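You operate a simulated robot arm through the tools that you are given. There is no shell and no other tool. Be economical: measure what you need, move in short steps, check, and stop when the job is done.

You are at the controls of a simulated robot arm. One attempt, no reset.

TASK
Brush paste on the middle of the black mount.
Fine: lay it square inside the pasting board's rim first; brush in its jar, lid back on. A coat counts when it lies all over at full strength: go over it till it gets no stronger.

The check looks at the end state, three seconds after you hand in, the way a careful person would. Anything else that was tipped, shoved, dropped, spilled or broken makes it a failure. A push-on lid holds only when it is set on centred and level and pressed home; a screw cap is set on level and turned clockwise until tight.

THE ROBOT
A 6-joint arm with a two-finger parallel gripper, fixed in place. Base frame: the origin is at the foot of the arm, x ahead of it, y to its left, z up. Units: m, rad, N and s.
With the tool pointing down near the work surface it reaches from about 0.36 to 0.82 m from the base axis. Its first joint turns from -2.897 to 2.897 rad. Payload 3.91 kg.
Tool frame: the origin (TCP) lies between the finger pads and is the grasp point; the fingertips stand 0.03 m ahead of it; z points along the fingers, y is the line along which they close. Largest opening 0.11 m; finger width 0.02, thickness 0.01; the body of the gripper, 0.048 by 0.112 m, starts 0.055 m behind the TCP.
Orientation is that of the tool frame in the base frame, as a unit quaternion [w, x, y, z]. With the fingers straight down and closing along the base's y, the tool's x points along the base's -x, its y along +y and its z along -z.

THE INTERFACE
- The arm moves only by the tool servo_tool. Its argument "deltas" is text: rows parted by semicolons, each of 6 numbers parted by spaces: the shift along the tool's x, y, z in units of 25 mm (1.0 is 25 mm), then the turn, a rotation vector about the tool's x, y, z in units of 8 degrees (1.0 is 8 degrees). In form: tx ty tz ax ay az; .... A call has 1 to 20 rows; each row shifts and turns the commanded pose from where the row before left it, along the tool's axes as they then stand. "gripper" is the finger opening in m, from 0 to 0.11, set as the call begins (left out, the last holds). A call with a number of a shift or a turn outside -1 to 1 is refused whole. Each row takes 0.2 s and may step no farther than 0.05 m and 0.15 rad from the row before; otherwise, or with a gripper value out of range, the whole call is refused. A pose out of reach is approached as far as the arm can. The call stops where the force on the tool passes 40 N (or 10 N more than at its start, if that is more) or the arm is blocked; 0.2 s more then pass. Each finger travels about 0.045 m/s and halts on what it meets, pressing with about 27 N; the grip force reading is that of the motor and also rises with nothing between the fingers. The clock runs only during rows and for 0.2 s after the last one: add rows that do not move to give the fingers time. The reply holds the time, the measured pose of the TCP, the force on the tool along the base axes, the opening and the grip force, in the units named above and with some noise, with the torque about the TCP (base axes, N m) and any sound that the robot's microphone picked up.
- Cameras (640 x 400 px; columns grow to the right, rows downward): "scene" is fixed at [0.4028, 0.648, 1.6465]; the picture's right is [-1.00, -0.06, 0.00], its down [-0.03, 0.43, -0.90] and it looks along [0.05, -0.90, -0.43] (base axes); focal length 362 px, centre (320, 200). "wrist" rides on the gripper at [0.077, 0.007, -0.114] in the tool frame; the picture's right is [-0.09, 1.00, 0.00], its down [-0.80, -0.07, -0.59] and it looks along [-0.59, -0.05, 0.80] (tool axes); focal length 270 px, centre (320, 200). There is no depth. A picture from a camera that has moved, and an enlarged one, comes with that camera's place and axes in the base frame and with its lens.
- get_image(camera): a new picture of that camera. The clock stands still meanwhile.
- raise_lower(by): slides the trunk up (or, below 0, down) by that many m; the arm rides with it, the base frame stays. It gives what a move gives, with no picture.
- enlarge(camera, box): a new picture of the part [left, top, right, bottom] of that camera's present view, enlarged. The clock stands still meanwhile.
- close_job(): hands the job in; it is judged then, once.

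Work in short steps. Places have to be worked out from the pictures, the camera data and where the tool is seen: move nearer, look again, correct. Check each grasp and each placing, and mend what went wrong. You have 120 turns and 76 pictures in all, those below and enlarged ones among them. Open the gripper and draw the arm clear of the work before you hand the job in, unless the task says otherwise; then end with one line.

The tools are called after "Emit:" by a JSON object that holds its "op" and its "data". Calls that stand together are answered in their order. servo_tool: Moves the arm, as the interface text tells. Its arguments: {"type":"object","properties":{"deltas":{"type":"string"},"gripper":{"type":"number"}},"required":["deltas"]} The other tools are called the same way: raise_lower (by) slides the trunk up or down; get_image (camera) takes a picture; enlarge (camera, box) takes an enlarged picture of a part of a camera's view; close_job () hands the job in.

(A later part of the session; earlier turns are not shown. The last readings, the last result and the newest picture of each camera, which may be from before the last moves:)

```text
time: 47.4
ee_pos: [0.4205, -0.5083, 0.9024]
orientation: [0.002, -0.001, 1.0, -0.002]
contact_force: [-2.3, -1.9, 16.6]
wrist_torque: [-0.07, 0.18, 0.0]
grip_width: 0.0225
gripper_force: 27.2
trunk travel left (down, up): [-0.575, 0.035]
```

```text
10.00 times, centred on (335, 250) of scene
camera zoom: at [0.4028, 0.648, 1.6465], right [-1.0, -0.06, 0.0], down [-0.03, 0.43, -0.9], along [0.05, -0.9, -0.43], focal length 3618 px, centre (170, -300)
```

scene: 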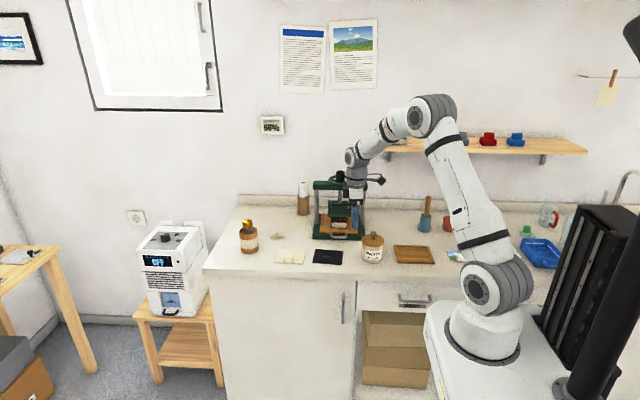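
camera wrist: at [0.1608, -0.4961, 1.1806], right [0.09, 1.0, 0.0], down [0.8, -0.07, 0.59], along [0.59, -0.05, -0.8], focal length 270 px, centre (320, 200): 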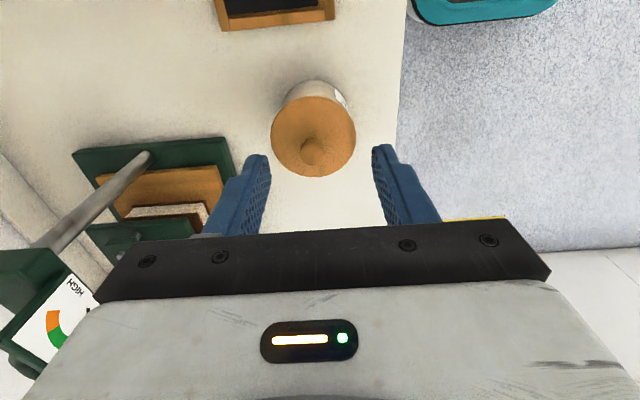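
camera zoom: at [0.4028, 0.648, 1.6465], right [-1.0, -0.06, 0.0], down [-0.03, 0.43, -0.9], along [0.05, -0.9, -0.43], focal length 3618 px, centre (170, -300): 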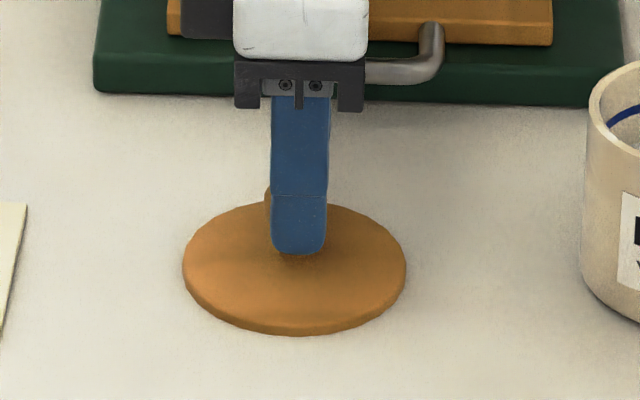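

Contact (16 N): lid is on the bench. I ease up slightly, open and rise.

Emit:
{"op": "servo_tool", "data": {"deltas": "0 0 -0.07 0 0 0;0 0 0 0 0 0"}}

Emit:
{"op": "servo_tool", "data": {"deltas": "0 0 0 0 0 0;0 0 0 0 0 0;0 0 0 0 0 0;0 0 0 0 0 0", "gripper": 0.06}}

Emit:
{"op": "servo_tool", "data": {"deltas": "0 0 -0.4 0 0 0;0 0 -0.8 0 0 0;0 0 -0.8 0 0 0;0 0 -0.8 0 0 0;0 0 -0.8 0 0 0;0 0 -0.8 0 0 0;0 0 -0.8 0 0 0;0 0 -0.8 0 0 0;0 0 0 0 0 0"}}

Emit:
{"op": "enlarge", "data": {"camera": "scene", "box": [300, 180, 460, 280]}}

```text
time: 48.0
ee_pos: [0.4203, -0.5076, 0.9022]
orientation: [0.0, 0.0, 1.0, 0.0]
contact_force: [2.2, -3.6, 9.8]
wrist_torque: [-0.14, -0.12, 0.0]
grip_width: 0.0224
gripper_force: 26.9
trunk travel left (down, up): [-0.575, 0.035]
```

```text
time: 49.0
ee_pos: [0.4211, -0.5083, 0.9008]
orientation: [0.0, 0.0, 1.0, 0.001]
contact_force: [-0.2, -0.9, -0.6]
wrist_torque: [0.0, -0.05, 0.0]
grip_width: 0.0601
gripper_force: 0.1
trunk travel left (down, up): [-0.575, 0.035]
```

```text
time: 51.0
ee_pos: [0.4231, -0.5091, 1.0521]
orientation: [0.0, 0.0, 1.0, -0.001]
contact_force: [0.5, 0.3, 0.6]
wrist_torque: [0.02, 0.01, -0.02]
grip_width: 0.0601
gripper_force: 0.1
trunk travel left (down, up): [-0.575, 0.035]
```

```text
4.00 times, centred on (380, 230) of scene
camera zoom: at [0.4028, 0.648, 1.6465], right [-1.0, -0.06, 0.0], down [-0.03, 0.43, -0.9], along [0.05, -0.9, -0.43], focal length 1447 px, centre (80, 80)
```

zoom: 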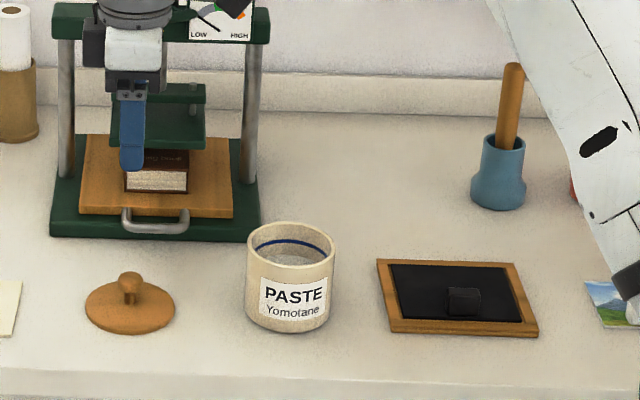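

Lid, jar and mount are fine. Next the brush: handle top ≈(0.028,-0.739,1.012), leaning ~9° back. I go there at height and turn the tool 90° so the fingers close along x.

Emit:
{"op": "servo_tool", "data": {"deltas": "0 0 -0.9 0 0 0;0 0 -0.9 0 0 0;0 0 -0.9 0 0 0;0.99 0 0 0 0 0;0.99 0 0 0 0 0;0.99 0 0 0 0 0;0.99 0 0 0 0 0;0.99 0 0 0 0 0;0.99 0 0 0 0 0;0.99 0 0 0 0 0;0.99 0 0 0 0 0;0.99 0 0 0 0 0;0.99 0 0 0 0 0;0.99 0 0 0 0 0;0.99 0 0 0 0 0;0.99 0 0 0 0 0;0.99 0 0 0 0 0;0.99 0 0 0 0 0;0.99 0 0 0 0 0;0 0 0 0 0 0"}}

Emit:
{"op": "servo_tool", "data": {"deltas": "0 0 0 0 0 0.9375;0 0 0 0 0 0.9375;0 0 0 0 0 0.9375;0 0 0 0 0 0.9375;0 0 0 0 0 0.9375;0 0 0 0 0 0.9375;0 0 0 0 0 0.9375;0 0 0 0 0 0.9375;0 0 0 0 0 0.9375;0 0 0 0 0 0.9375;0 0 0 0 0 0.9375;0 0 0 0 0 0.9375;-0.9 0 0 0 0 0;-0.9 0 0 0 0 0;-0.9 0 0 0 0 0;-0.9 0 0 0 0 0;0 0 0 0 0 0"}}

Emit:
{"op": "get_image", "data": {"camera": "wrist"}}

```text
time: 55.2
ee_pos: [0.0244, -0.5095, 1.119]
orientation: [0.0, 0.0, 1.0, 0.0]
contact_force: [0.1, 0.7, 0.4]
wrist_torque: [0.02, -0.03, 0.02]
grip_width: 0.0602
gripper_force: 0.0
trunk travel left (down, up): [-0.575, 0.035]
```

```text
time: 58.8
ee_pos: [0.0249, -0.5991, 1.1183]
orientation: [0.0, 0.708, 0.707, 0.0]
contact_force: [-0.3, 0.2, -0.1]
wrist_torque: [-0.04, 0.02, 0.01]
grip_width: 0.0602
gripper_force: 0.1
trunk travel left (down, up): [-0.575, 0.035]
```

```text
36 pictures are left
camera wrist: at [0.0319, -0.5214, 1.2327], right [1.0, -0.09, 0.0], down [-0.07, -0.8, 0.59], along [-0.05, -0.59, -0.8], focal length 270 px, centre (320, 200)
```

wrist: 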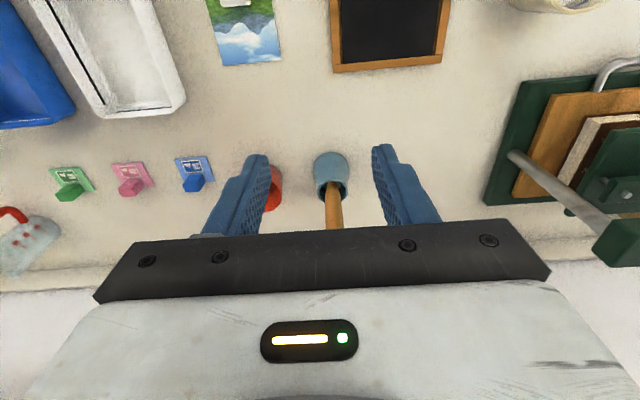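

I move above the handle axis, tilt ~8.5° to match the lean, and come down so tips are just above the handle top.

Emit:
{"op": "servo_tool", "data": {"deltas": "-0.89 0.03 0 0 0 0;-0.89 0.03 0 0 0 0;-0.89 0.03 0 0 0 0;-0.89 0.03 0 0 0 0;-0.89 0.03 0 0 0 0;-0.89 0.03 0 0 0 0;-0.89 0.03 0 0 0 0;0 0 0 0 0.53 0;0 0 0 0 0.53 0;0 0 0.8 0 0 0;0 0 0.8 0 0 0;0 0 0.5 0 0 0;0 0 0 0 0 0"}}

Emit:
{"op": "enlarge", "data": {"camera": "wrist", "box": [200, 60, 440, 230]}}

Emit:
{"op": "enlarge", "data": {"camera": "scene", "box": [390, 160, 470, 230]}}

```text
time: 60.3
ee_pos: [0.0268, -0.729, 1.1196]
orientation: [-0.006, 0.707, 0.708, 0.005]
contact_force: [0.0, 10.4, 1.0]
wrist_torque: [-1.07, 0.09, -0.01]
grip_width: 0.06
gripper_force: 0.0
trunk travel left (down, up): [-0.575, 0.035]
stopped in row 7: the force on the tool passed its limit at 80 N (the readings are from after the stop); the commanded pose is now the measured one
```

```text
2.35 times, centred on (320, 145) of wrist
camera zoom: at [0.0347, -0.6536, 1.2339], right [1.0, -0.09, 0.0], down [-0.07, -0.81, 0.58], along [-0.05, -0.58, -0.81], focal length 636 px, centre (320, 329)
```

zoom: 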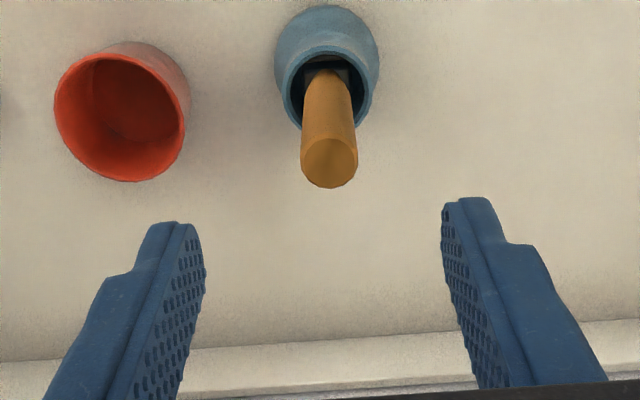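

```text
5.71 times, centred on (430, 195) of scene
camera zoom: at [0.4028, 0.648, 1.6465], right [-1.0, -0.06, 0.0], down [-0.03, 0.43, -0.9], along [0.05, -0.9, -0.43], focal length 2067 px, centre (-309, 229)
```

zoom: 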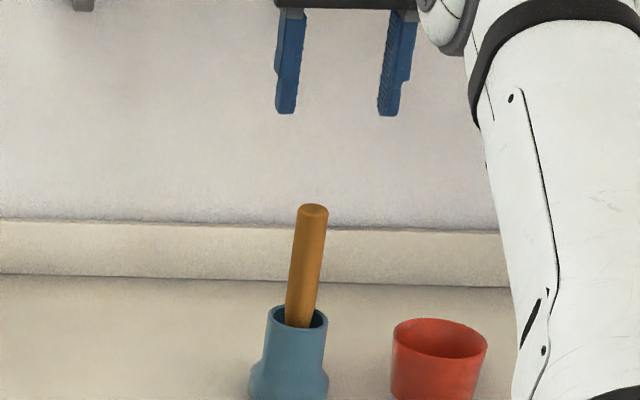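

Something blocked the motion in -y — probably the wrist meeting the wall shelf. I look at the scene.

Emit:
{"op": "get_image", "data": {"camera": "scene"}}

Emit:
{"op": "enlarge", "data": {"camera": "scene", "box": [370, 90, 600, 230]}}

```text
33 pictures are left
```

scene: 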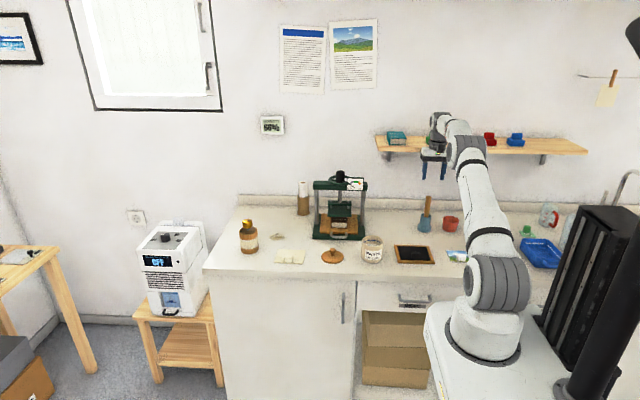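

```text
2.78 times, centred on (485, 160) of scene
camera zoom: at [0.4028, 0.648, 1.6465], right [-1.0, -0.06, 0.0], down [-0.03, 0.43, -0.9], along [0.05, -0.9, -0.43], focal length 1007 px, centre (-139, 311)
```

zoom: 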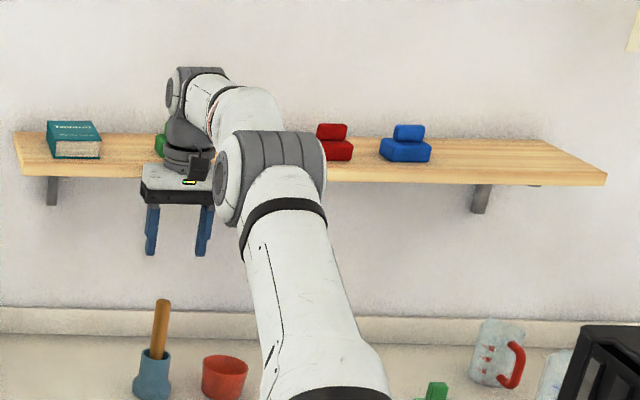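

The wrist met the shelf front (y ≈ -0.78, z ≈ 1.2); shelf items look undisturbed. I back off, go lower, and tilt the tool the other way (12°, wrist leaning toward the room) before approaching the handle.

Emit:
{"op": "servo_tool", "data": {"deltas": "0.9 0 0 0 0 0;0.9 0 0 0 0 0;0.9 0 0 0 0 0;0 0 0.9 0 0 0;0 0 0.9 0 0 0;0 0 0.8 0 0 0;0 0 0 0 -0.75 0;0 0 0 0 -0.75 0;-0.82 0.022 0.175 0 0 0;-0.82 0.022 0.175 0 0 0;-0.82 0.022 0.175 0 0 0;-0.82 0.022 0.175 0 0 0;0 0 0 0 0 0"}}

Emit:
{"op": "enlarge", "data": {"camera": "wrist", "box": [200, 60, 440, 230]}}

Emit:
{"op": "enlarge", "data": {"camera": "scene", "box": [370, 110, 490, 240]}}

```text
time: 63.1
ee_pos: [0.0294, -0.7456, 1.0506]
orientation: [0.069, 0.703, 0.704, -0.069]
contact_force: [0.8, 0.1, 0.3]
wrist_torque: [-0.04, 0.02, -0.02]
grip_width: 0.0601
gripper_force: 0.1
trunk travel left (down, up): [-0.575, 0.035]
```

```text
2.35 times, centred on (320, 145) of wrist
camera zoom: at [0.0363, -0.6484, 1.1477], right [1.0, -0.09, 0.02], down [-0.07, -0.67, 0.74], along [-0.05, -0.74, -0.67], focal length 636 px, centre (320, 329)
```

zoom: 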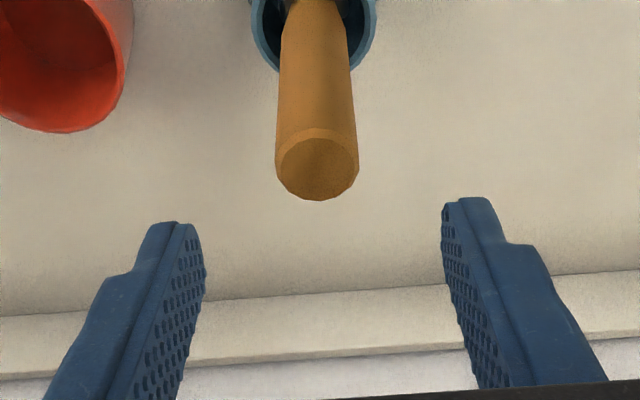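

```text
3.08 times, centred on (430, 175) of scene
camera zoom: at [0.4028, 0.648, 1.6465], right [-1.0, -0.06, 0.0], down [-0.03, 0.43, -0.9], along [0.05, -0.9, -0.43], focal length 1113 px, centre (-18, 277)
```

zoom: 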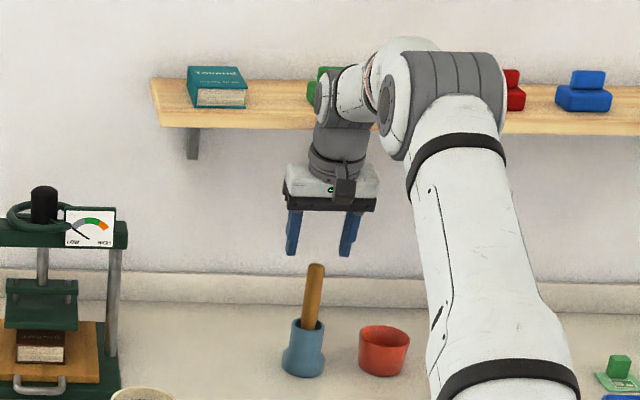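

Handle is centred between the fingers in x and where predicted. I descend along the handle axis and check.

Emit:
{"op": "servo_tool", "data": {"deltas": "0.2425 0 0.65 0 0 0;0.2425 0 0.65 0 0 0;0.2425 0 0.65 0 0 0;0.2425 0 0.65 0 0 0;0 0 0 0 0 0"}}

Emit:
{"op": "enlarge", "data": {"camera": "wrist", "box": [200, 60, 440, 230]}}

```text
time: 64.3
ee_pos: [0.0308, -0.7344, 0.9833]
orientation: [0.068, 0.704, 0.704, -0.068]
contact_force: [-0.1, -0.4, 0.1]
wrist_torque: [0.05, 0.01, -0.01]
grip_width: 0.0601
gripper_force: 0.1
trunk travel left (down, up): [-0.575, 0.035]
```

```text
2.35 times, centred on (320, 145) of wrist
camera zoom: at [0.0377, -0.6373, 1.0805], right [1.0, -0.09, 0.02], down [-0.07, -0.67, 0.74], along [-0.05, -0.74, -0.67], focal length 636 px, centre (320, 329)
```

zoom: 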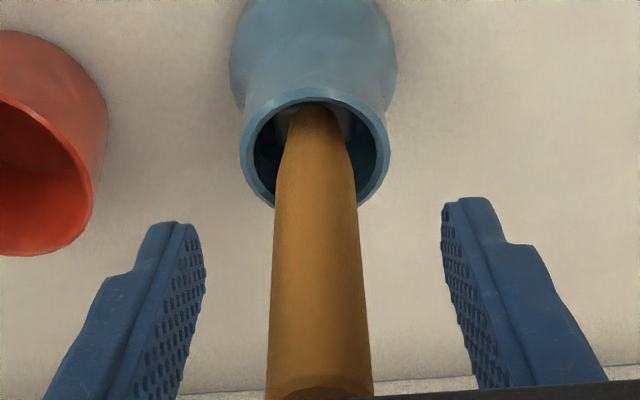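

Handle sits squarely between the pads. I close on it.

Emit:
{"op": "servo_tool", "data": {"deltas": "0 0 0 0 0 0;0 0 0 0 0 0;0 0 0 0 0 0;0 0 0 0 0 0;0 0 0 0 0 0", "gripper": 0.0}}

```text
time: 65.5
ee_pos: [0.0313, -0.736, 0.9846]
orientation: [0.068, 0.704, 0.703, -0.069]
contact_force: [-0.8, -0.6, -0.1]
wrist_torque: [0.01, 0.0, -0.01]
grip_width: 0.0205
gripper_force: 27.4
trunk travel left (down, up): [-0.575, 0.035]
```

Gripped at 20.5 mm. I draw the brush out along its own axis.

Emit:
{"op": "servo_tool", "data": {"deltas": "-0.12 0 -0.33 0 0 0;-0.24 0 -0.66 0 0 0;-0.24 0 -0.66 0 0 0;-0.24 0 -0.66 0 0 0;-0.24 0 -0.66 0 0 0;0 0 0 0 0 0"}}

Emit:
{"op": "enlarge", "data": {"camera": "scene", "box": [380, 150, 480, 240]}}

```text
time: 66.9
ee_pos: [0.0297, -0.7468, 1.0629]
orientation: [0.069, 0.704, 0.704, -0.067]
contact_force: [0.3, -1.0, 0.2]
wrist_torque: [0.0, -0.03, 0.04]
grip_width: 0.0204
gripper_force: 27.3
trunk travel left (down, up): [-0.575, 0.035]
```

```text
4.44 times, centred on (430, 195) of scene
camera zoom: at [0.4028, 0.648, 1.6465], right [-1.0, -0.06, 0.0], down [-0.03, 0.43, -0.9], along [0.05, -0.9, -0.43], focal length 1608 px, centre (-169, 222)
```

zoom: 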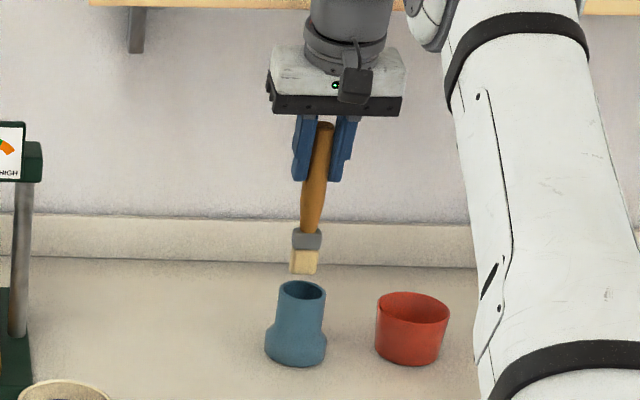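

The brush is out with a flat head; tip ≈ 0.115 m from the TCP along its axis. I move away from the shelf, turn the brush upright, and carry it above the paste jar.

Emit:
{"op": "servo_tool", "data": {"deltas": "0.88 0 -0.176 0 0 0;0.88 0 -0.176 0 0 0;0.88 0 -0.176 0 0 0;0.88 0 -0.176 0 0 0;0 0 0 0 -0.54 0;0 0 0 0 -0.54 0;0 0 0 0 0 0"}}

Emit:
{"op": "servo_tool", "data": {"deltas": "0.458 0.876 -0.283 0 0 0;0.458 0.876 -0.283 0 0 0;0.458 0.876 -0.283 0 0 0;0.458 0.876 -0.283 0 0 0;0.458 0.876 -0.283 0 0 0;0.458 0.876 -0.283 0 0 0;0.458 0.876 -0.283 0 0 0;0.458 0.876 -0.283 0 0 0;0.458 0.876 -0.283 0 0 0;0.458 0.876 -0.283 0 0 0;0.458 0.876 -0.283 0 0 0;0 0 0 0 0 0"}}

Emit:
{"op": "enlarge", "data": {"camera": "scene", "box": [330, 180, 430, 270]}}

Emit:
{"op": "get_image", "data": {"camera": "wrist"}}

```text
time: 68.5
ee_pos: [0.0289, -0.6578, 1.0608]
orientation: [0.121, 0.697, 0.697, -0.122]
contact_force: [0.6, 0.5, -0.3]
wrist_torque: [-0.01, 0.0, 0.02]
grip_width: 0.0206
gripper_force: 27.1
trunk travel left (down, up): [-0.575, 0.035]
```

```text
time: 71.1
ee_pos: [0.2706, -0.5119, 1.0929]
orientation: [0.121, 0.697, 0.696, -0.122]
contact_force: [0.0, -1.0, -0.4]
wrist_torque: [-0.02, 0.03, -0.02]
grip_width: 0.0204
gripper_force: 27.4
trunk travel left (down, up): [-0.575, 0.035]
```

```text
4.44 times, centred on (380, 225) of scene
camera zoom: at [0.4028, 0.648, 1.6465], right [-1.0, -0.06, 0.0], down [-0.03, 0.43, -0.9], along [0.05, -0.9, -0.43], focal length 1608 px, centre (53, 89)
```

zoom: 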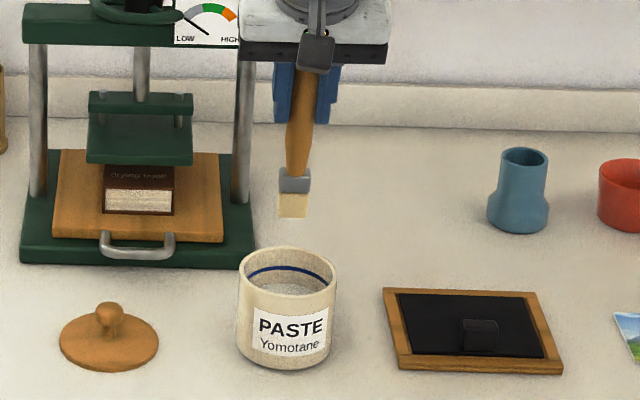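

```text
26 pictures are left
camera wrist: at [0.2779, -0.4006, 1.173], right [1.0, -0.08, 0.03], down [-0.07, -0.55, 0.83], along [-0.05, -0.83, -0.56], focal length 270 px, centre (320, 200)
```

wrist: 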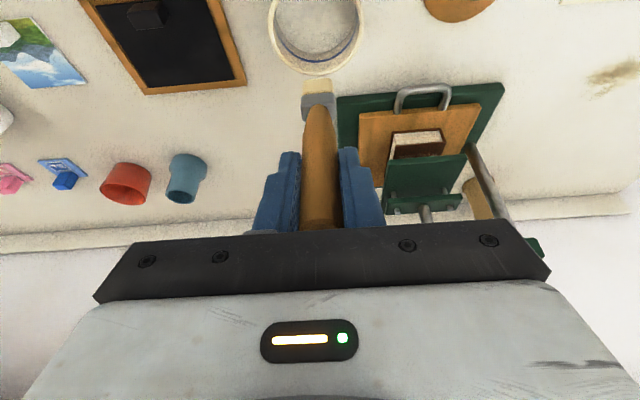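

I enlarge the wrist view to locate bristle tip relative to the jar mouth and the paste.

Emit:
{"op": "enlarge", "data": {"camera": "wrist", "box": [250, 0, 390, 120]}}

```text
3.33 times, centred on (320, 60) of wrist
camera zoom: at [0.2779, -0.4006, 1.173], right [1.0, -0.08, 0.03], down [-0.07, -0.55, 0.83], along [-0.05, -0.83, -0.56], focal length 901 px, centre (320, 667)
```

zoom: 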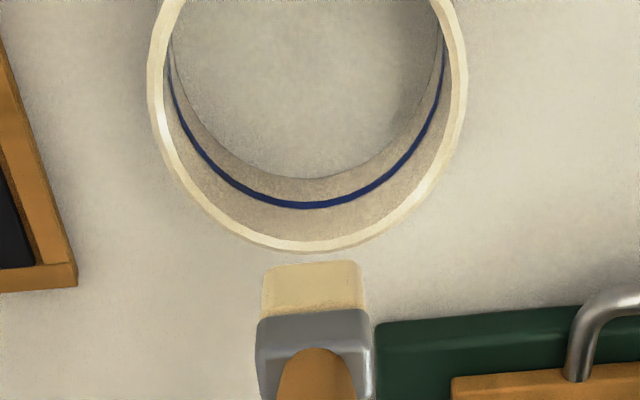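

The brush leans ~9° relative to vertical, so I straighten it by tilting the tool back 9°, then check before dipping. Paste surface ≈ z 0.892, rim ≈ 0.925.

Emit:
{"op": "servo_tool", "data": {"deltas": "0 0 0 0 0.55 0;0 0 0 0 0.55 0;0.03 0 0.14 0 0 0;0 0 0 0 0 0"}}

Emit:
{"op": "enlarge", "data": {"camera": "wrist", "box": [240, 0, 400, 140]}}

```text
time: 72.1
ee_pos: [0.2699, -0.5124, 1.089]
orientation: [0.069, 0.704, 0.704, -0.068]
contact_force: [0.2, -0.1, 0.1]
wrist_torque: [0.01, 0.0, -0.01]
grip_width: 0.0207
gripper_force: 27.2
trunk travel left (down, up): [-0.575, 0.035]
```

```text
2.86 times, centred on (320, 70) of wrist
camera zoom: at [0.2777, -0.4147, 1.1853], right [1.0, -0.09, 0.02], down [-0.07, -0.67, 0.74], along [-0.05, -0.73, -0.68], focal length 772 px, centre (320, 571)
```

zoom: 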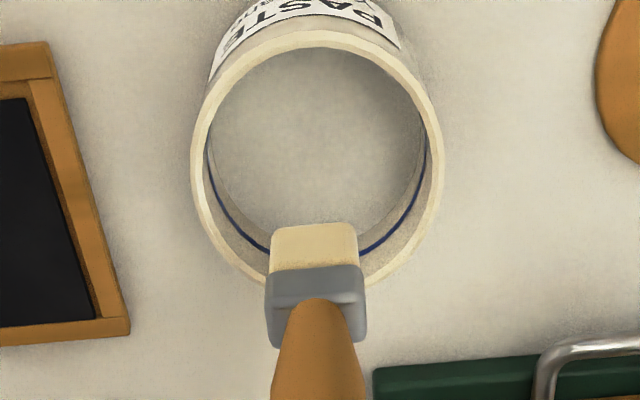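

Brush now vertical and centred over the jar. I dip about 8 mm into the paste, dwell, and wipe slightly.

Emit:
{"op": "servo_tool", "data": {"deltas": "0.134 0.03 0.674 0 0 0;0.134 0 0.674 0 0 0;0.134 0 0.674 0 0 0;0.134 0 0.674 0 0 0;0.134 0 0.674 0 0 0;0 0 0 0 0 0;0 0 0 0 0 0"}}

Emit:
{"op": "enlarge", "data": {"camera": "scene", "box": [340, 200, 410, 270]}}

```text
time: 73.7
ee_pos: [0.2716, -0.5115, 1.0031]
orientation: [0.07, 0.704, 0.704, -0.068]
contact_force: [4.3, -3.2, 24.0]
wrist_torque: [-0.44, -0.45, 0.01]
grip_width: 0.0207
gripper_force: 27.1
trunk travel left (down, up): [-0.575, 0.035]
```

```text
5.71 times, centred on (375, 235) of scene
camera zoom: at [0.4028, 0.648, 1.6465], right [-1.0, -0.06, 0.0], down [-0.03, 0.43, -0.9], along [0.05, -0.9, -0.43], focal length 2067 px, centre (6, 0)
```

zoom: 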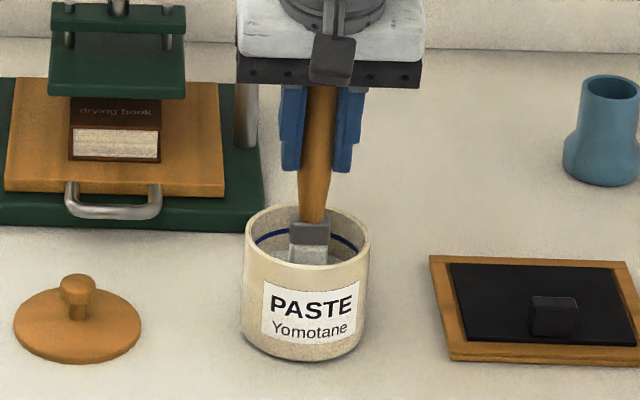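

Bristles are now paste coloured. I lift out and carry the brush above the middle of the mount.

Emit:
{"op": "servo_tool", "data": {"deltas": "-0.134 0 -0.674 0 0 0;-0.134 0 -0.674 0 0 0;-0.134 0 -0.674 0 0 0;-0.134 0 -0.674 0 0 0;-0.134 0 -0.674 0 0 0;0 0 0 0 0 0;-0.14 -0.81 0.028 0 0 0;-0.14 -0.81 0.028 0 0 0;-0.14 -0.81 0.028 0 0 0;-0.14 -0.81 0.028 0 0 0;-0.14 -0.81 0.028 0 0 0;-0.14 -0.81 0.028 0 0 0;-0.14 -0.81 0.028 0 0 0;-0.14 -0.81 0.028 0 0 0;0 0 0 0 0 0"}}

Emit:
{"op": "servo_tool", "data": {"deltas": "0.14 0 0.7 0 0 0;0.14 0 0.7 0 0 0;0.14 0 0.7 0 0 0;0.14 0 0.7 0 0 0;0.08 0 0.4 0 0 0;0 0 0 0 0 0"}}

Emit:
{"op": "enlarge", "data": {"camera": "wrist", "box": [220, 0, 400, 140]}}

Emit:
{"op": "enlarge", "data": {"camera": "scene", "box": [375, 200, 455, 275]}}

```text
time: 76.9
ee_pos: [0.1087, -0.5411, 1.0894]
orientation: [0.068, 0.704, 0.704, -0.068]
contact_force: [1.2, 0.1, -1.1]
wrist_torque: [-0.01, 0.02, -0.01]
grip_width: 0.0203
gripper_force: 27.1
trunk travel left (down, up): [-0.575, 0.035]
```

```text
time: 78.3
ee_pos: [0.1089, -0.5399, 1.0087]
orientation: [0.068, 0.704, 0.703, -0.068]
contact_force: [0.0, -1.0, -0.9]
wrist_torque: [0.01, 0.01, 0.03]
grip_width: 0.0205
gripper_force: 27.3
trunk travel left (down, up): [-0.575, 0.035]
```

```text
2.86 times, centred on (310, 70) of wrist
camera zoom: at [0.1168, -0.4424, 1.1047], right [1.0, -0.09, 0.02], down [-0.07, -0.67, 0.74], along [-0.05, -0.73, -0.68], focal length 772 px, centre (349, 571)
```

zoom: 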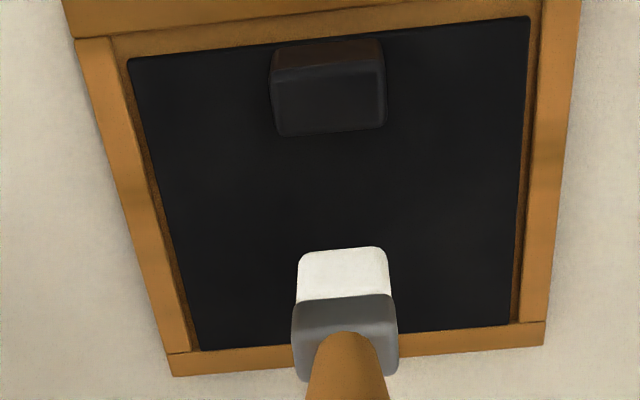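

```text
5.33 times, centred on (415, 238) of scene
camera zoom: at [0.4028, 0.648, 1.6465], right [-1.0, -0.06, 0.0], down [-0.03, 0.43, -0.9], along [0.05, -0.9, -0.43], focal length 1929 px, centre (-187, 0)
```

zoom: 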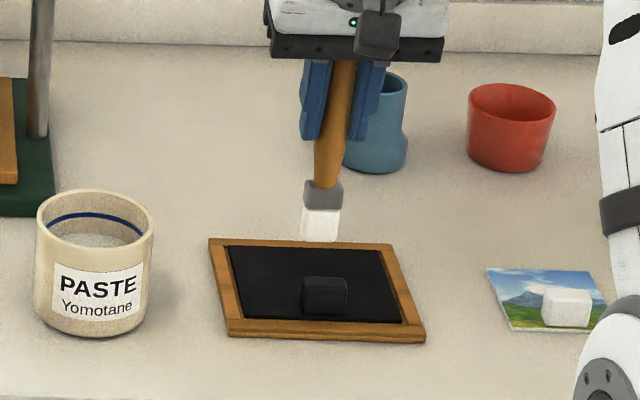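

Bristles are well loaded; the brush slid a little up in the grip, tip ≈ z 0.90. I lower toward the mount centre.

Emit:
{"op": "servo_tool", "data": {"deltas": "0.12 0 0.59 0 0 0;0.12 0 0.59 0 0 0;0 0 0 0 0 0"}}

Emit:
{"op": "servo_tool", "data": {"deltas": "0.02 0 0.1 0 0 0;0.02 0 0.1 0 0 0;0 0 0 0 0 0"}}

Emit:
{"op": "enlarge", "data": {"camera": "scene", "box": [385, 215, 450, 270]}}

```text
time: 79.1
ee_pos: [0.1089, -0.5413, 0.9758]
orientation: [0.068, 0.704, 0.704, -0.068]
contact_force: [-0.9, 0.5, 0.1]
wrist_torque: [0.0, 0.03, -0.01]
grip_width: 0.0203
gripper_force: 26.7
trunk travel left (down, up): [-0.575, 0.035]
```

```text
time: 79.9
ee_pos: [0.1099, -0.5398, 0.9728]
orientation: [0.069, 0.704, 0.704, -0.069]
contact_force: [-0.8, 3.2, 19.5]
wrist_torque: [0.22, -0.01, 0.01]
grip_width: 0.0205
gripper_force: 27.0
trunk travel left (down, up): [-0.575, 0.035]
```

```text
7.27 times, centred on (418, 242) of scene
camera zoom: at [0.4028, 0.648, 1.6465], right [-1.0, -0.06, 0.0], down [-0.03, 0.43, -0.9], along [0.05, -0.9, -0.43], focal length 2631 px, centre (-389, -109)
```

zoom: 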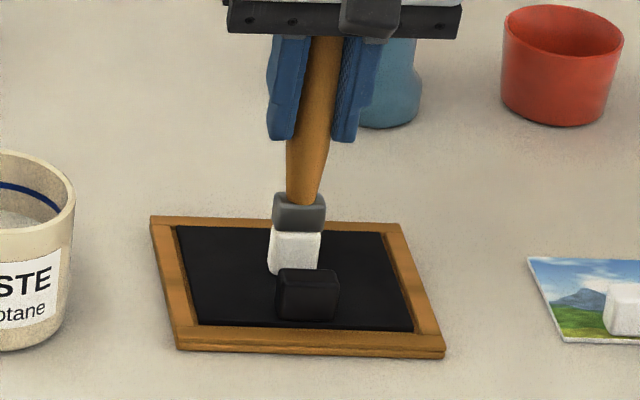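

Contact made (~20 N, stiff). I ease up 0.4 mm and stroke ±30 mm along x once, then look.

Emit:
{"op": "servo_tool", "data": {"deltas": "0 0 -0.015 0 0 0;0 -0.4 0 0 0 0;0 -0.4 0 0 0 0;0 -0.4 0 0 0 0;0 0.4 0 0 0 0;0 0.4 0 0 0 0;0 0.4 0 0 0 0;0 0.4 0 0 0 0;0 0.4 0 0 0 0;0 0.4 0 0 0 0;0 0 0 0 0 0"}}

Emit:
{"op": "enlarge", "data": {"camera": "wrist", "box": [220, 0, 400, 140]}}

```text
time: 82.3
ee_pos: [0.1404, -0.5376, 0.9725]
orientation: [0.069, 0.704, 0.704, -0.068]
contact_force: [-4.2, -0.4, 14.2]
wrist_torque: [-0.06, 0.5, -0.01]
grip_width: 0.0208
gripper_force: 27.3
trunk travel left (down, up): [-0.575, 0.035]
```

```text
2.86 times, centred on (310, 70) of wrist
camera zoom: at [0.1467, -0.4411, 1.0696], right [1.0, -0.09, 0.02], down [-0.07, -0.67, 0.74], along [-0.05, -0.74, -0.68], focal length 772 px, centre (349, 571)
```

zoom: 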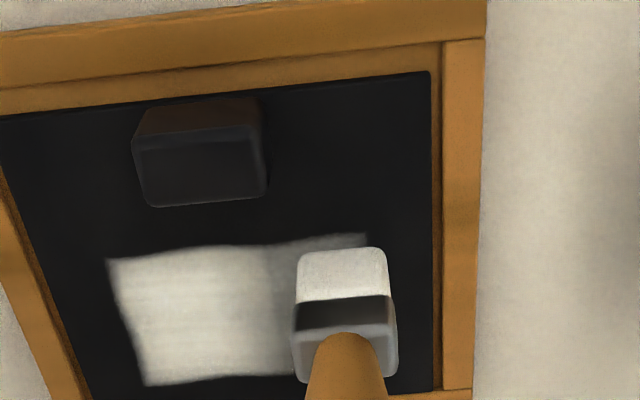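

It coats a band about y -0.538…-0.581, stronger with each pass. The block's back is at about y -0.518, so I shift 12 mm toward it and stroke, then return to the first lane for another pass.

Emit:
{"op": "servo_tool", "data": {"deltas": "0.47 0 -0.094 0 0 0;0 -0.4 0 0 0 0;0 -0.4 0 0 0 0;0 -0.4 0 0 0 0;0 -0.4 0 0 0 0;0 -0.4 0 0 0 0;0 -0.4 0 0 0 0;0 0.4 0 0 0 0;0 0.4 0 0 0 0;0 0.4 0 0 0 0;0 0.4 0 0 0 0;0 0.4 0 0 0 0;0 0.4 0 0 0 0;-0.47 0 0.094 0 0 0;0 -0.4 0 0 0 0;0 -0.4 0 0 0 0;0 -0.4 0 0 0 0;0 -0.4 0 0 0 0;0 -0.4 0 0 0 0;0 -0.4 0 0 0 0"}}

Emit:
{"op": "enlarge", "data": {"camera": "wrist", "box": [250, 0, 430, 140]}}

```text
time: 86.5
ee_pos: [0.0797, -0.5403, 0.973]
orientation: [0.068, 0.703, 0.704, -0.068]
contact_force: [2.5, 1.0, 7.7]
wrist_torque: [-0.04, -0.31, 0.01]
grip_width: 0.0208
gripper_force: 26.7
trunk travel left (down, up): [-0.575, 0.035]
```

```text
2.86 times, centred on (340, 70) of wrist
camera zoom: at [0.0868, -0.4428, 1.0694], right [1.0, -0.09, 0.02], down [-0.07, -0.67, 0.74], along [-0.05, -0.73, -0.68], focal length 772 px, centre (263, 571)
```

zoom: 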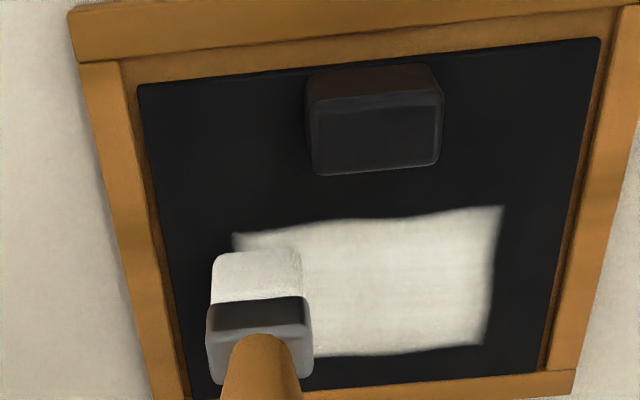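

The coat grows well. The band is still slightly behind the mount centre (-0.541), so I run passes 15 mm further toward the block with slightly more pressure, then mid-lane.

Emit:
{"op": "servo_tool", "data": {"deltas": "0.3 0 -0.06 0 0 0;0.293 0 -0.045 0 0 0;0 0.4 0 0 0 0;0 0.4 0 0 0 0;0 0.4 0 0 0 0;0 0.4 0 0 0 0;0 0.4 0 0 0 0;0 0.4 0 0 0 0;0 -0.4 0 0 0 0;0 -0.4 0 0 0 0;0 -0.4 0 0 0 0;0 -0.4 0 0 0 0;0 -0.4 0 0 0 0;0 -0.4 0 0 0 0;0 0 0 0 0 0"}}

Emit:
{"op": "enlarge", "data": {"camera": "wrist", "box": [250, 0, 430, 140]}}

```text
time: 89.7
ee_pos: [0.0796, -0.5231, 0.9713]
orientation: [0.067, 0.704, 0.704, -0.067]
contact_force: [0.8, 0.2, 4.0]
wrist_torque: [-0.01, -0.05, -0.01]
grip_width: 0.0206
gripper_force: 27.3
trunk travel left (down, up): [-0.575, 0.035]
```

```text
2.86 times, centred on (340, 70) of wrist
camera zoom: at [0.0866, -0.4267, 1.0693], right [1.0, -0.09, 0.02], down [-0.07, -0.67, 0.74], along [-0.05, -0.73, -0.68], focal length 772 px, centre (263, 571)
```

zoom: 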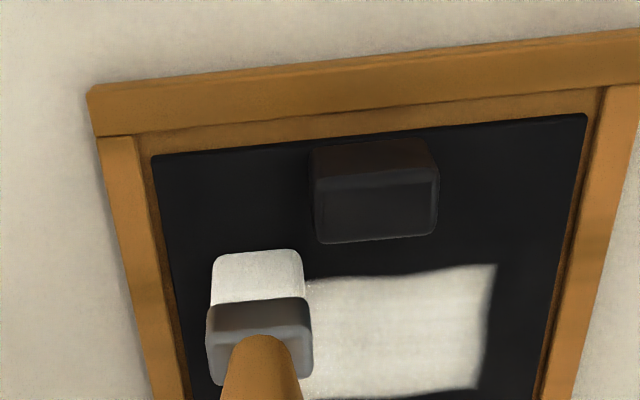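

The last pass added little; the brush may be nearly dry. I re-dip: lift and carry it back over the jar.

Emit:
{"op": "servo_tool", "data": {"deltas": "-0.143 0 -0.72 0 0 0;-0.143 0 -0.72 0 0 0;-0.143 0 -0.72 0 0 0;-0.143 0 -0.72 0 0 0;-0.143 0 -0.72 0 0 0;-0.143 0 -0.72 0 0 0;0.122 0.862 -0.024 0 0 0;0.122 0.862 -0.024 0 0 0;0.122 0.862 -0.024 0 0 0;0.122 0.862 -0.024 0 0 0;0.122 0.862 -0.024 0 0 0;0.122 0.862 -0.024 0 0 0;0.122 0.862 -0.024 0 0 0;0.122 0.862 -0.024 0 0 0;0.122 0.862 -0.024 0 0 0;0 0 0 0 0 0"}}

Emit:
{"op": "enlarge", "data": {"camera": "scene", "box": [335, 200, 455, 275]}}

```text
time: 93.1
ee_pos: [0.2754, -0.4981, 1.0818]
orientation: [0.067, 0.703, 0.704, -0.068]
contact_force: [0.5, -0.2, -0.7]
wrist_torque: [0.01, -0.01, 0.01]
grip_width: 0.0206
gripper_force: 27.2
trunk travel left (down, up): [-0.575, 0.035]
```

```text
5.33 times, centred on (395, 238) of scene
camera zoom: at [0.4028, 0.648, 1.6465], right [-1.0, -0.06, 0.0], down [-0.03, 0.43, -0.9], along [0.05, -0.9, -0.43], focal length 1929 px, centre (-80, 0)
```

zoom: 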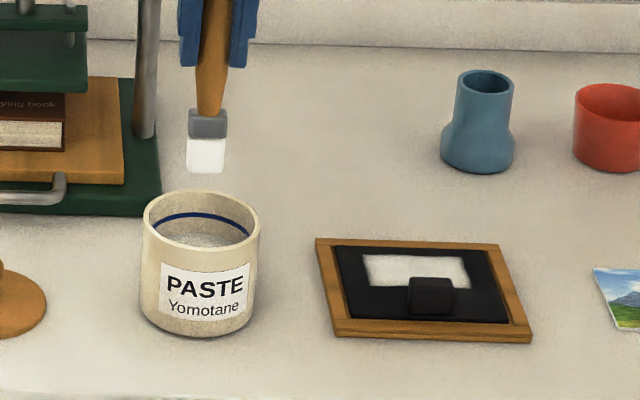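

Coat is a clean rectangle, board clean. I dip again with a short dwell, then lift and return to the front lane over the mount.

Emit:
{"op": "servo_tool", "data": {"deltas": "0.148 0 0.745 0 0 0;0.148 0 0.745 0 0 0;0.148 0 0.745 0 0 0;0.15 0 0.76 0 0 0;0 0 0 0 0 0;0 0 0 0 0 0"}}

Emit:
{"op": "servo_tool", "data": {"deltas": "-0.148 0 -0.745 0 0 0;-0.148 0 -0.745 0 0 0;-0.148 0 -0.745 0 0 0;-0.15 0 -0.76 0 0 0;-0.122 -0.84 0.024 0 0 0;-0.122 -0.84 0.024 0 0 0;-0.122 -0.84 0.024 0 0 0;-0.122 -0.84 0.024 0 0 0;-0.122 -0.84 0.024 0 0 0;-0.122 -0.84 0.024 0 0 0;-0.122 -0.84 0.024 0 0 0;-0.122 -0.84 0.024 0 0 0;-0.12 -0.9 0.024 0 0 0;0 0 0 0 0 0"}}

Emit:
{"op": "servo_tool", "data": {"deltas": "0.143 0 0.72 0 0 0;0.143 0 0.72 0 0 0;0.143 0 0.72 0 0 0;0.143 0 0.72 0 0 0;0.143 0 0.72 0 0 0;0.09 0 0.45 0 0 0;0 0 0 0 0 0"}}

Emit:
{"op": "enlarge", "data": {"camera": "wrist", "box": [250, 0, 430, 140]}}

```text
time: 94.5
ee_pos: [0.2742, -0.4976, 1.0048]
orientation: [0.068, 0.704, 0.704, -0.067]
contact_force: [-0.8, 0.2, -0.8]
wrist_torque: [0.01, 0.01, 0.03]
grip_width: 0.0208
gripper_force: 27.4
trunk travel left (down, up): [-0.575, 0.035]
```

```text
time: 97.5
ee_pos: [0.0827, -0.5258, 1.0819]
orientation: [0.068, 0.705, 0.703, -0.069]
contact_force: [-0.1, 1.1, -0.6]
wrist_torque: [-0.02, -0.02, 0.01]
grip_width: 0.0204
gripper_force: 26.4
trunk travel left (down, up): [-0.575, 0.035]
```

```text
time: 99.1
ee_pos: [0.0826, -0.5242, 0.9786]
orientation: [0.068, 0.704, 0.704, -0.068]
contact_force: [-0.3, 0.0, -0.1]
wrist_torque: [0.0, 0.01, 0.0]
grip_width: 0.02
gripper_force: 26.4
trunk travel left (down, up): [-0.575, 0.035]
```

```text
2.86 times, centred on (340, 70) of wrist
camera zoom: at [0.0898, -0.4268, 1.0757], right [1.0, -0.09, 0.02], down [-0.07, -0.67, 0.74], along [-0.05, -0.73, -0.68], focal length 772 px, centre (263, 571)
```

zoom: 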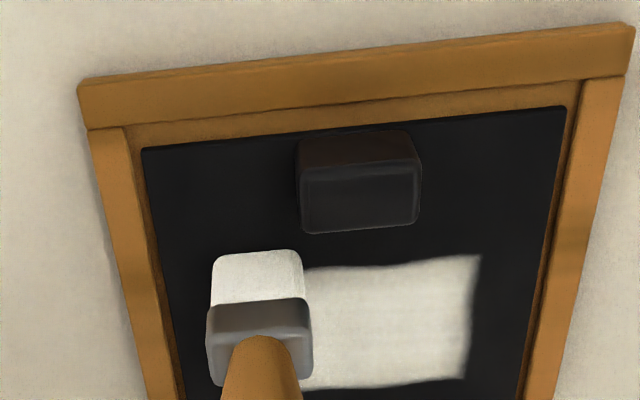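

No contact force on the second dip, so it may have been shallow; I test with strokes in the front lane.

Emit:
{"op": "servo_tool", "data": {"deltas": "0.03 0 0.15 0 0 0;0.02 0 0.12 0 0 0;0.01 0.02 0.03 0 0 0;0 0.4 0 0 0 0;0 0.4 0 0 0 0;0 0.4 0 0 0 0;0 0.4 0 0 0 0;0 0.4 0 0 0 0;0 0.4 0 0 0 0;0 0 0 0 0 0"}}

Emit:
{"op": "enlarge", "data": {"camera": "wrist", "box": [190, 0, 370, 140]}}

```text
time: 101.3
ee_pos: [0.1445, -0.5238, 0.9724]
orientation: [0.068, 0.704, 0.704, -0.068]
contact_force: [-6.5, -0.2, 21.7]
wrist_torque: [-0.24, 0.72, -0.03]
grip_width: 0.0208
gripper_force: 27.1
trunk travel left (down, up): [-0.575, 0.035]
```

```text
2.86 times, centred on (280, 70) of wrist
camera zoom: at [0.1502, -0.4269, 1.0685], right [1.0, -0.09, 0.02], down [-0.07, -0.67, 0.74], along [-0.05, -0.74, -0.67], focal length 772 px, centre (434, 571)
```

zoom: 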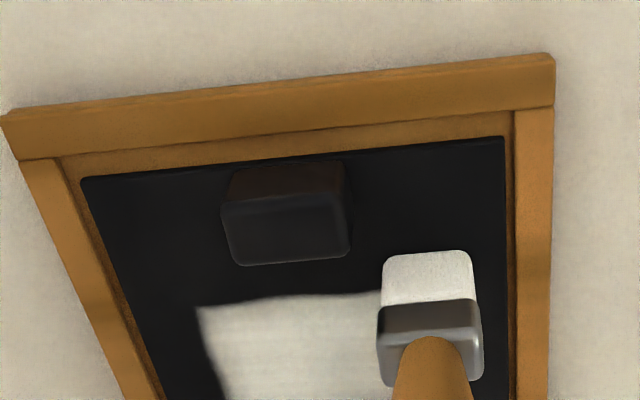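

The band's borders haven't moved between lanes, so the coat zone appears to be a fixed middle patch (x 0.071–0.149, y -0.533…-0.576). I go back to the lane centred on it and stroke several passes.

Emit:
{"op": "servo_tool", "data": {"deltas": "-0.25 0 0.04 0 0 0;-0.3 0 0.05 0 0 0;0 -0.45 0 0 0 0;0 -0.45 0 0 0 0;0 -0.45 0 0 0 0;0 -0.45 0 0 0 0;0 -0.45 0 0 0 0;0 -0.45 0 0 0 0;0 0.45 0 0 0 0;0 0.45 0 0 0 0;0 0.45 0 0 0 0;0 0.45 0 0 0 0;0 0.45 0 0 0 0;0 0.45 0 0 0 0;0 -0.45 0 0 0 0;0 -0.45 0 0 0 0;0 -0.45 0 0 0 0;0 -0.45 0 0 0 0;0 -0.45 0 0 0 0;0 -0.45 0 0 0 0"}}

Emit:
{"op": "enlarge", "data": {"camera": "wrist", "box": [250, 0, 430, 140]}}

```text
time: 105.5
ee_pos: [0.0783, -0.5373, 0.9728]
orientation: [0.068, 0.704, 0.704, -0.068]
contact_force: [0.3, -0.1, 0.1]
wrist_torque: [0.0, -0.02, -0.03]
grip_width: 0.0201
gripper_force: 27.1
trunk travel left (down, up): [-0.575, 0.035]
```

```text
2.86 times, centred on (340, 70) of wrist
camera zoom: at [0.085, -0.4414, 1.069], right [1.0, -0.09, 0.02], down [-0.07, -0.67, 0.74], along [-0.05, -0.73, -0.68], focal length 772 px, centre (263, 571)
```

zoom: 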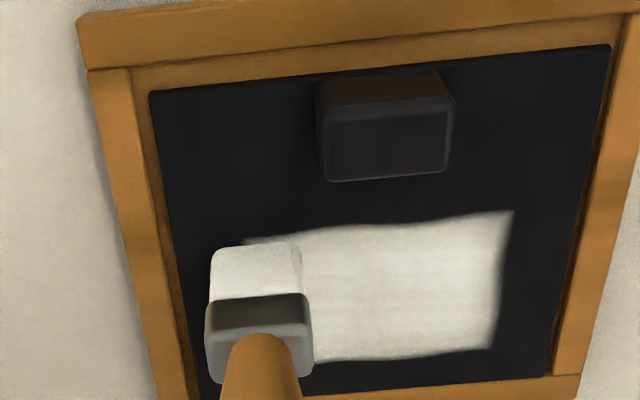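

Contact was lost on the last pass (0 N). I re-dip deeper, then stroke with definite pressure.

Emit:
{"op": "servo_tool", "data": {"deltas": "-0.143 0 -0.72 0 0 0;-0.143 0 -0.72 0 0 0;-0.143 0 -0.72 0 0 0;-0.143 0 -0.72 0 0 0;-0.143 0 -0.72 0 0 0;-0.143 0 -0.72 0 0 0;0.174 0.867 -0.035 0 0 0;0.174 0.867 -0.035 0 0 0;0.174 0.867 -0.035 0 0 0;0.174 0.867 -0.035 0 0 0;0.174 0.867 -0.035 0 0 0;0.174 0.867 -0.035 0 0 0;0.174 0.867 -0.035 0 0 0;0.174 0.867 -0.035 0 0 0;0.174 0.867 -0.035 0 0 0;0 0 0 0 0 0"}}

Emit:
{"op": "servo_tool", "data": {"deltas": "0.133 0 0.67 0 0 0;0.133 0 0.67 0 0 0;0.133 0 0.67 0 0 0;0.133 0 0.67 0 0 0;0.133 0 0.67 0 0 0;0 0 0 0 0 0;0 0 0 0 0 0"}}

Emit:
{"op": "enlarge", "data": {"camera": "scene", "box": [340, 205, 410, 265]}}

```text
time: 108.9
ee_pos: [0.2729, -0.5003, 1.0825]
orientation: [0.068, 0.704, 0.704, -0.068]
contact_force: [0.6, -0.1, -0.5]
wrist_torque: [0.0, 0.03, -0.01]
grip_width: 0.0206
gripper_force: 27.0
trunk travel left (down, up): [-0.575, 0.035]
```

```text
time: 110.5
ee_pos: [0.2726, -0.4993, 0.9998]
orientation: [0.071, 0.704, 0.703, -0.068]
contact_force: [-0.9, -1.7, 24.8]
wrist_torque: [-0.42, 0.08, -0.03]
grip_width: 0.0204
gripper_force: 26.8
trunk travel left (down, up): [-0.575, 0.035]
```

```text
6.67 times, centred on (375, 235) of scene
camera zoom: at [0.4028, 0.648, 1.6465], right [-1.0, -0.06, 0.0], down [-0.03, 0.43, -0.9], along [0.05, -0.9, -0.43], focal length 2412 px, centre (-47, -33)
```

zoom: 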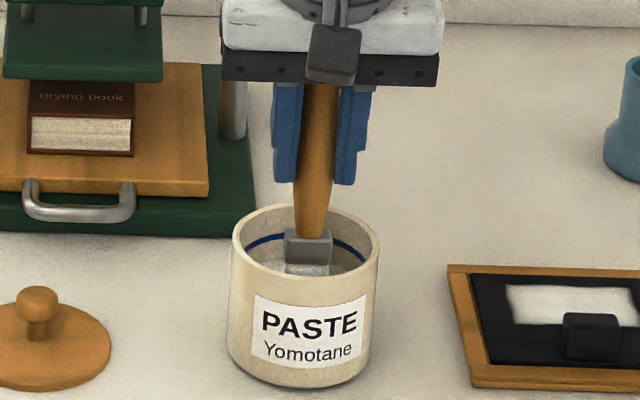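

Bristles pressed into the paste (25 N). I lift and return above the patch, lowering to just above contact.

Emit:
{"op": "servo_tool", "data": {"deltas": "-0.133 0 -0.67 0 0 0;-0.133 0 -0.67 0 0 0;-0.133 0 -0.67 0 0 0;-0.133 0 -0.67 0 0 0;-0.133 0 -0.67 0 0 0;-0.191 -0.813 0.038 0 0 0;-0.191 -0.813 0.038 0 0 0;-0.191 -0.813 0.038 0 0 0;-0.191 -0.813 0.038 0 0 0;-0.191 -0.813 0.038 0 0 0;-0.191 -0.813 0.038 0 0 0;-0.191 -0.813 0.038 0 0 0;-0.191 -0.813 0.038 0 0 0;0 0 0 0 0 0"}}

Emit:
{"op": "servo_tool", "data": {"deltas": "0.141 0 0.709 0 0 0;0.141 0 0.709 0 0 0;0.141 0 0.709 0 0 0;0.141 0 0.709 0 0 0;0.141 0 0.709 0 0 0;0.141 0 0.709 0 0 0;0 0 0 0 0 0"}}

Emit:
{"op": "servo_tool", "data": {"deltas": "0.016 0 0.08 0 0 0;0 0 0 0 0 0"}}

```text
time: 113.5
ee_pos: [0.1086, -0.5382, 1.0826]
orientation: [0.068, 0.704, 0.704, -0.067]
contact_force: [-0.4, -0.3, 0.3]
wrist_torque: [-0.01, 0.02, 0.01]
grip_width: 0.0206
gripper_force: 26.5
trunk travel left (down, up): [-0.575, 0.035]
```

```text
time: 115.1
ee_pos: [0.1097, -0.5389, 0.9727]
orientation: [0.068, 0.704, 0.704, -0.068]
contact_force: [-0.4, -0.1, -0.9]
wrist_torque: [0.0, 0.01, 0.0]
grip_width: 0.0202
gripper_force: 27.4
trunk travel left (down, up): [-0.575, 0.035]
```

```text
time: 115.7
ee_pos: [0.111, -0.538, 0.9718]
orientation: [0.068, 0.703, 0.705, -0.067]
contact_force: [0.5, 0.8, 0.1]
wrist_torque: [0.01, 0.05, 0.01]
grip_width: 0.0205
gripper_force: 27.0
trunk travel left (down, up): [-0.575, 0.035]
```

No contact yet; I lower in 1 mm steps.

Emit:
{"op": "servo_tool", "data": {"deltas": "0.008 0 0.04 0 0 0;0.008 0 0.04 0 0 0;0 0 0 0 0 0"}}

```text
time: 116.5
ee_pos: [0.1099, -0.5378, 0.9691]
orientation: [0.068, 0.703, 0.704, -0.067]
contact_force: [-0.2, 0.0, 1.2]
wrist_torque: [-0.02, 0.01, -0.04]
grip_width: 0.0205
gripper_force: 26.8
trunk travel left (down, up): [-0.575, 0.035]
```

Just touching (about 1 N). I press 1 mm more and stroke over the full patch back and forth.

Emit:
{"op": "servo_tool", "data": {"deltas": "0.008 0 0.04 0 0 0;0 0.45 0 0 0 0;0 0.45 0 0 0 0;0 0.35 0 0 0 0;0 -0.5 0 0 0 0;0 -0.5 0 0 0 0;0 -0.5 0 0 0 0;0 -0.5 0 0 0 0;0 -0.5 0 0 0 0;0 0.5 0 0 0 0;0 0.5 0 0 0 0;0 0.5 0 0 0 0;0 0.5 0 0 0 0;0 0.5 0 0 0 0;0 0 0 0 0 0"}}

Emit:
{"op": "enlarge", "data": {"camera": "wrist", "box": [190, 0, 370, 140]}}

```text
time: 119.7
ee_pos: [0.1424, -0.5389, 0.9701]
orientation: [0.068, 0.703, 0.704, -0.068]
contact_force: [-1.4, 0.7, 5.7]
wrist_torque: [-0.05, 0.08, -0.01]
grip_width: 0.0206
gripper_force: 27.0
trunk travel left (down, up): [-0.575, 0.035]
```

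```text
2.86 times, centred on (280, 70) of wrist
camera zoom: at [0.1488, -0.4417, 1.0663], right [1.0, -0.09, 0.02], down [-0.07, -0.67, 0.74], along [-0.05, -0.73, -0.68], focal length 772 px, centre (434, 571)
```

zoom: 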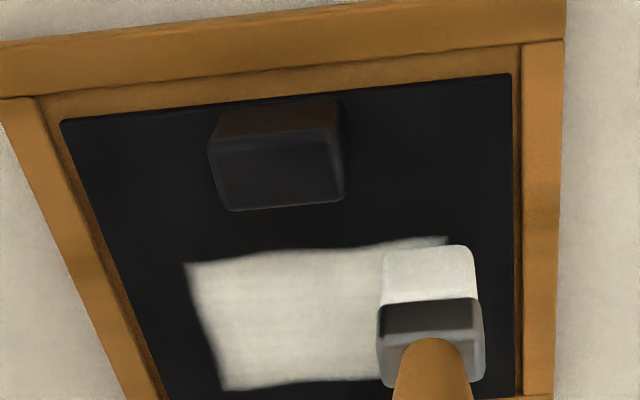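

Coat is even. I add passes 6 mm to either side of this lane, also stretching slightly at the ends.

Emit:
{"op": "servo_tool", "data": {"deltas": "0.235 0.1 -0.045 0 0 0;0 -0.55 0 0 0 0;0 -0.55 0 0 0 0;0 -0.55 0 0 0 0;0 -0.55 0 0 0 0;0 -0.55 0 0 0 0;0 -0.2 0 0 0 0;-0.47 0 0.096 0 0 0;0 0.55 0 0 0 0;0 0.55 0 0 0 0;0 0.55 0 0 0 0;0 0.55 0 0 0 0;0 0.55 0 0 0 0;0 0.2 0 0 0 0;0.235 0 -0.045 0 0 0;0 -0.55 0 0 0 0;0 -0.55 0 0 0 0;0 -0.55 0 0 0 0;0 -0.55 0 0 0 0;0 -0.55 0 0 0 0"}}

Emit:
{"op": "servo_tool", "data": {"deltas": "0 0.55 0.01 0 0 0;0 0.55 0 0 0 0;0 0.55 0 0 0 0;0 0.55 0 0 0 0;0 0.55 0 0 0 0;-0.2 0 0.045 0 0 0;0 -0.55 0 0 0 0;0 -0.55 0 0 0 0;0 -0.55 0 0 0 0;0 -0.55 0 0 0 0;0 -0.55 0 0 0 0;0.4 0 -0.08 0 0 0;0 0.55 0.01 0 0 0;0 0.55 0 0 0 0;0 0.55 0 0 0 0;0 0.55 0 0 0 0;0 0.55 0 0 0 0;0 0 0 0 0 0"}}

```text
time: 123.9
ee_pos: [0.0747, -0.5388, 0.9689]
orientation: [0.068, 0.704, 0.703, -0.068]
contact_force: [-0.7, 0.2, 5.6]
wrist_torque: [0.0, 0.03, 0.04]
grip_width: 0.0205
gripper_force: 26.7
trunk travel left (down, up): [-0.575, 0.035]
```

```text
time: 127.7
ee_pos: [0.1442, -0.5332, 0.9687]
orientation: [0.068, 0.704, 0.703, -0.068]
contact_force: [-0.6, 1.0, 6.9]
wrist_torque: [0.0, 0.0, 0.03]
grip_width: 0.0204
gripper_force: 27.2
trunk travel left (down, up): [-0.575, 0.035]
```

Contact stayed ~6 N. I lift and move aside to inspect the whole coat.

Emit:
{"op": "servo_tool", "data": {"deltas": "-0.143 0 -0.72 0 0 0;-0.143 0 -0.72 0 0 0;-0.143 0 -0.72 0 0 0;-0.143 0 -0.72 0 0 0;-0.143 0 -0.72 0 0 0;-0.06 -0.3 -0.3 0 0 0;0 -0.9 0 0 0 0;0 -0.9 0 0 0 0;0 -0.9 0 0 0 0;0 -0.9 0 0 0 0;0 0 0 0 0 0"}}

Emit:
{"op": "get_image", "data": {"camera": "wrist"}}

```text
time: 130.1
ee_pos: [0.0464, -0.5337, 1.0676]
orientation: [0.069, 0.704, 0.704, -0.068]
contact_force: [-0.4, 0.4, -1.0]
wrist_torque: [0.02, 0.0, 0.0]
grip_width: 0.0206
gripper_force: 27.3
trunk travel left (down, up): [-0.575, 0.035]
```

```text
10 pictures are left
camera wrist: at [0.0531, -0.437, 1.1645], right [1.0, -0.09, 0.02], down [-0.07, -0.67, 0.74], along [-0.05, -0.73, -0.68], focal length 270 px, centre (320, 200)
```

wrist: 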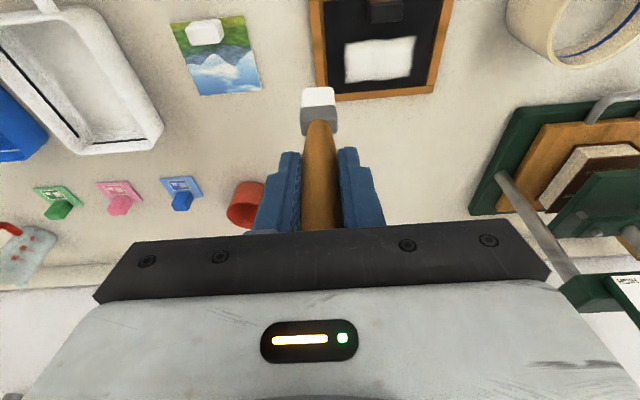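

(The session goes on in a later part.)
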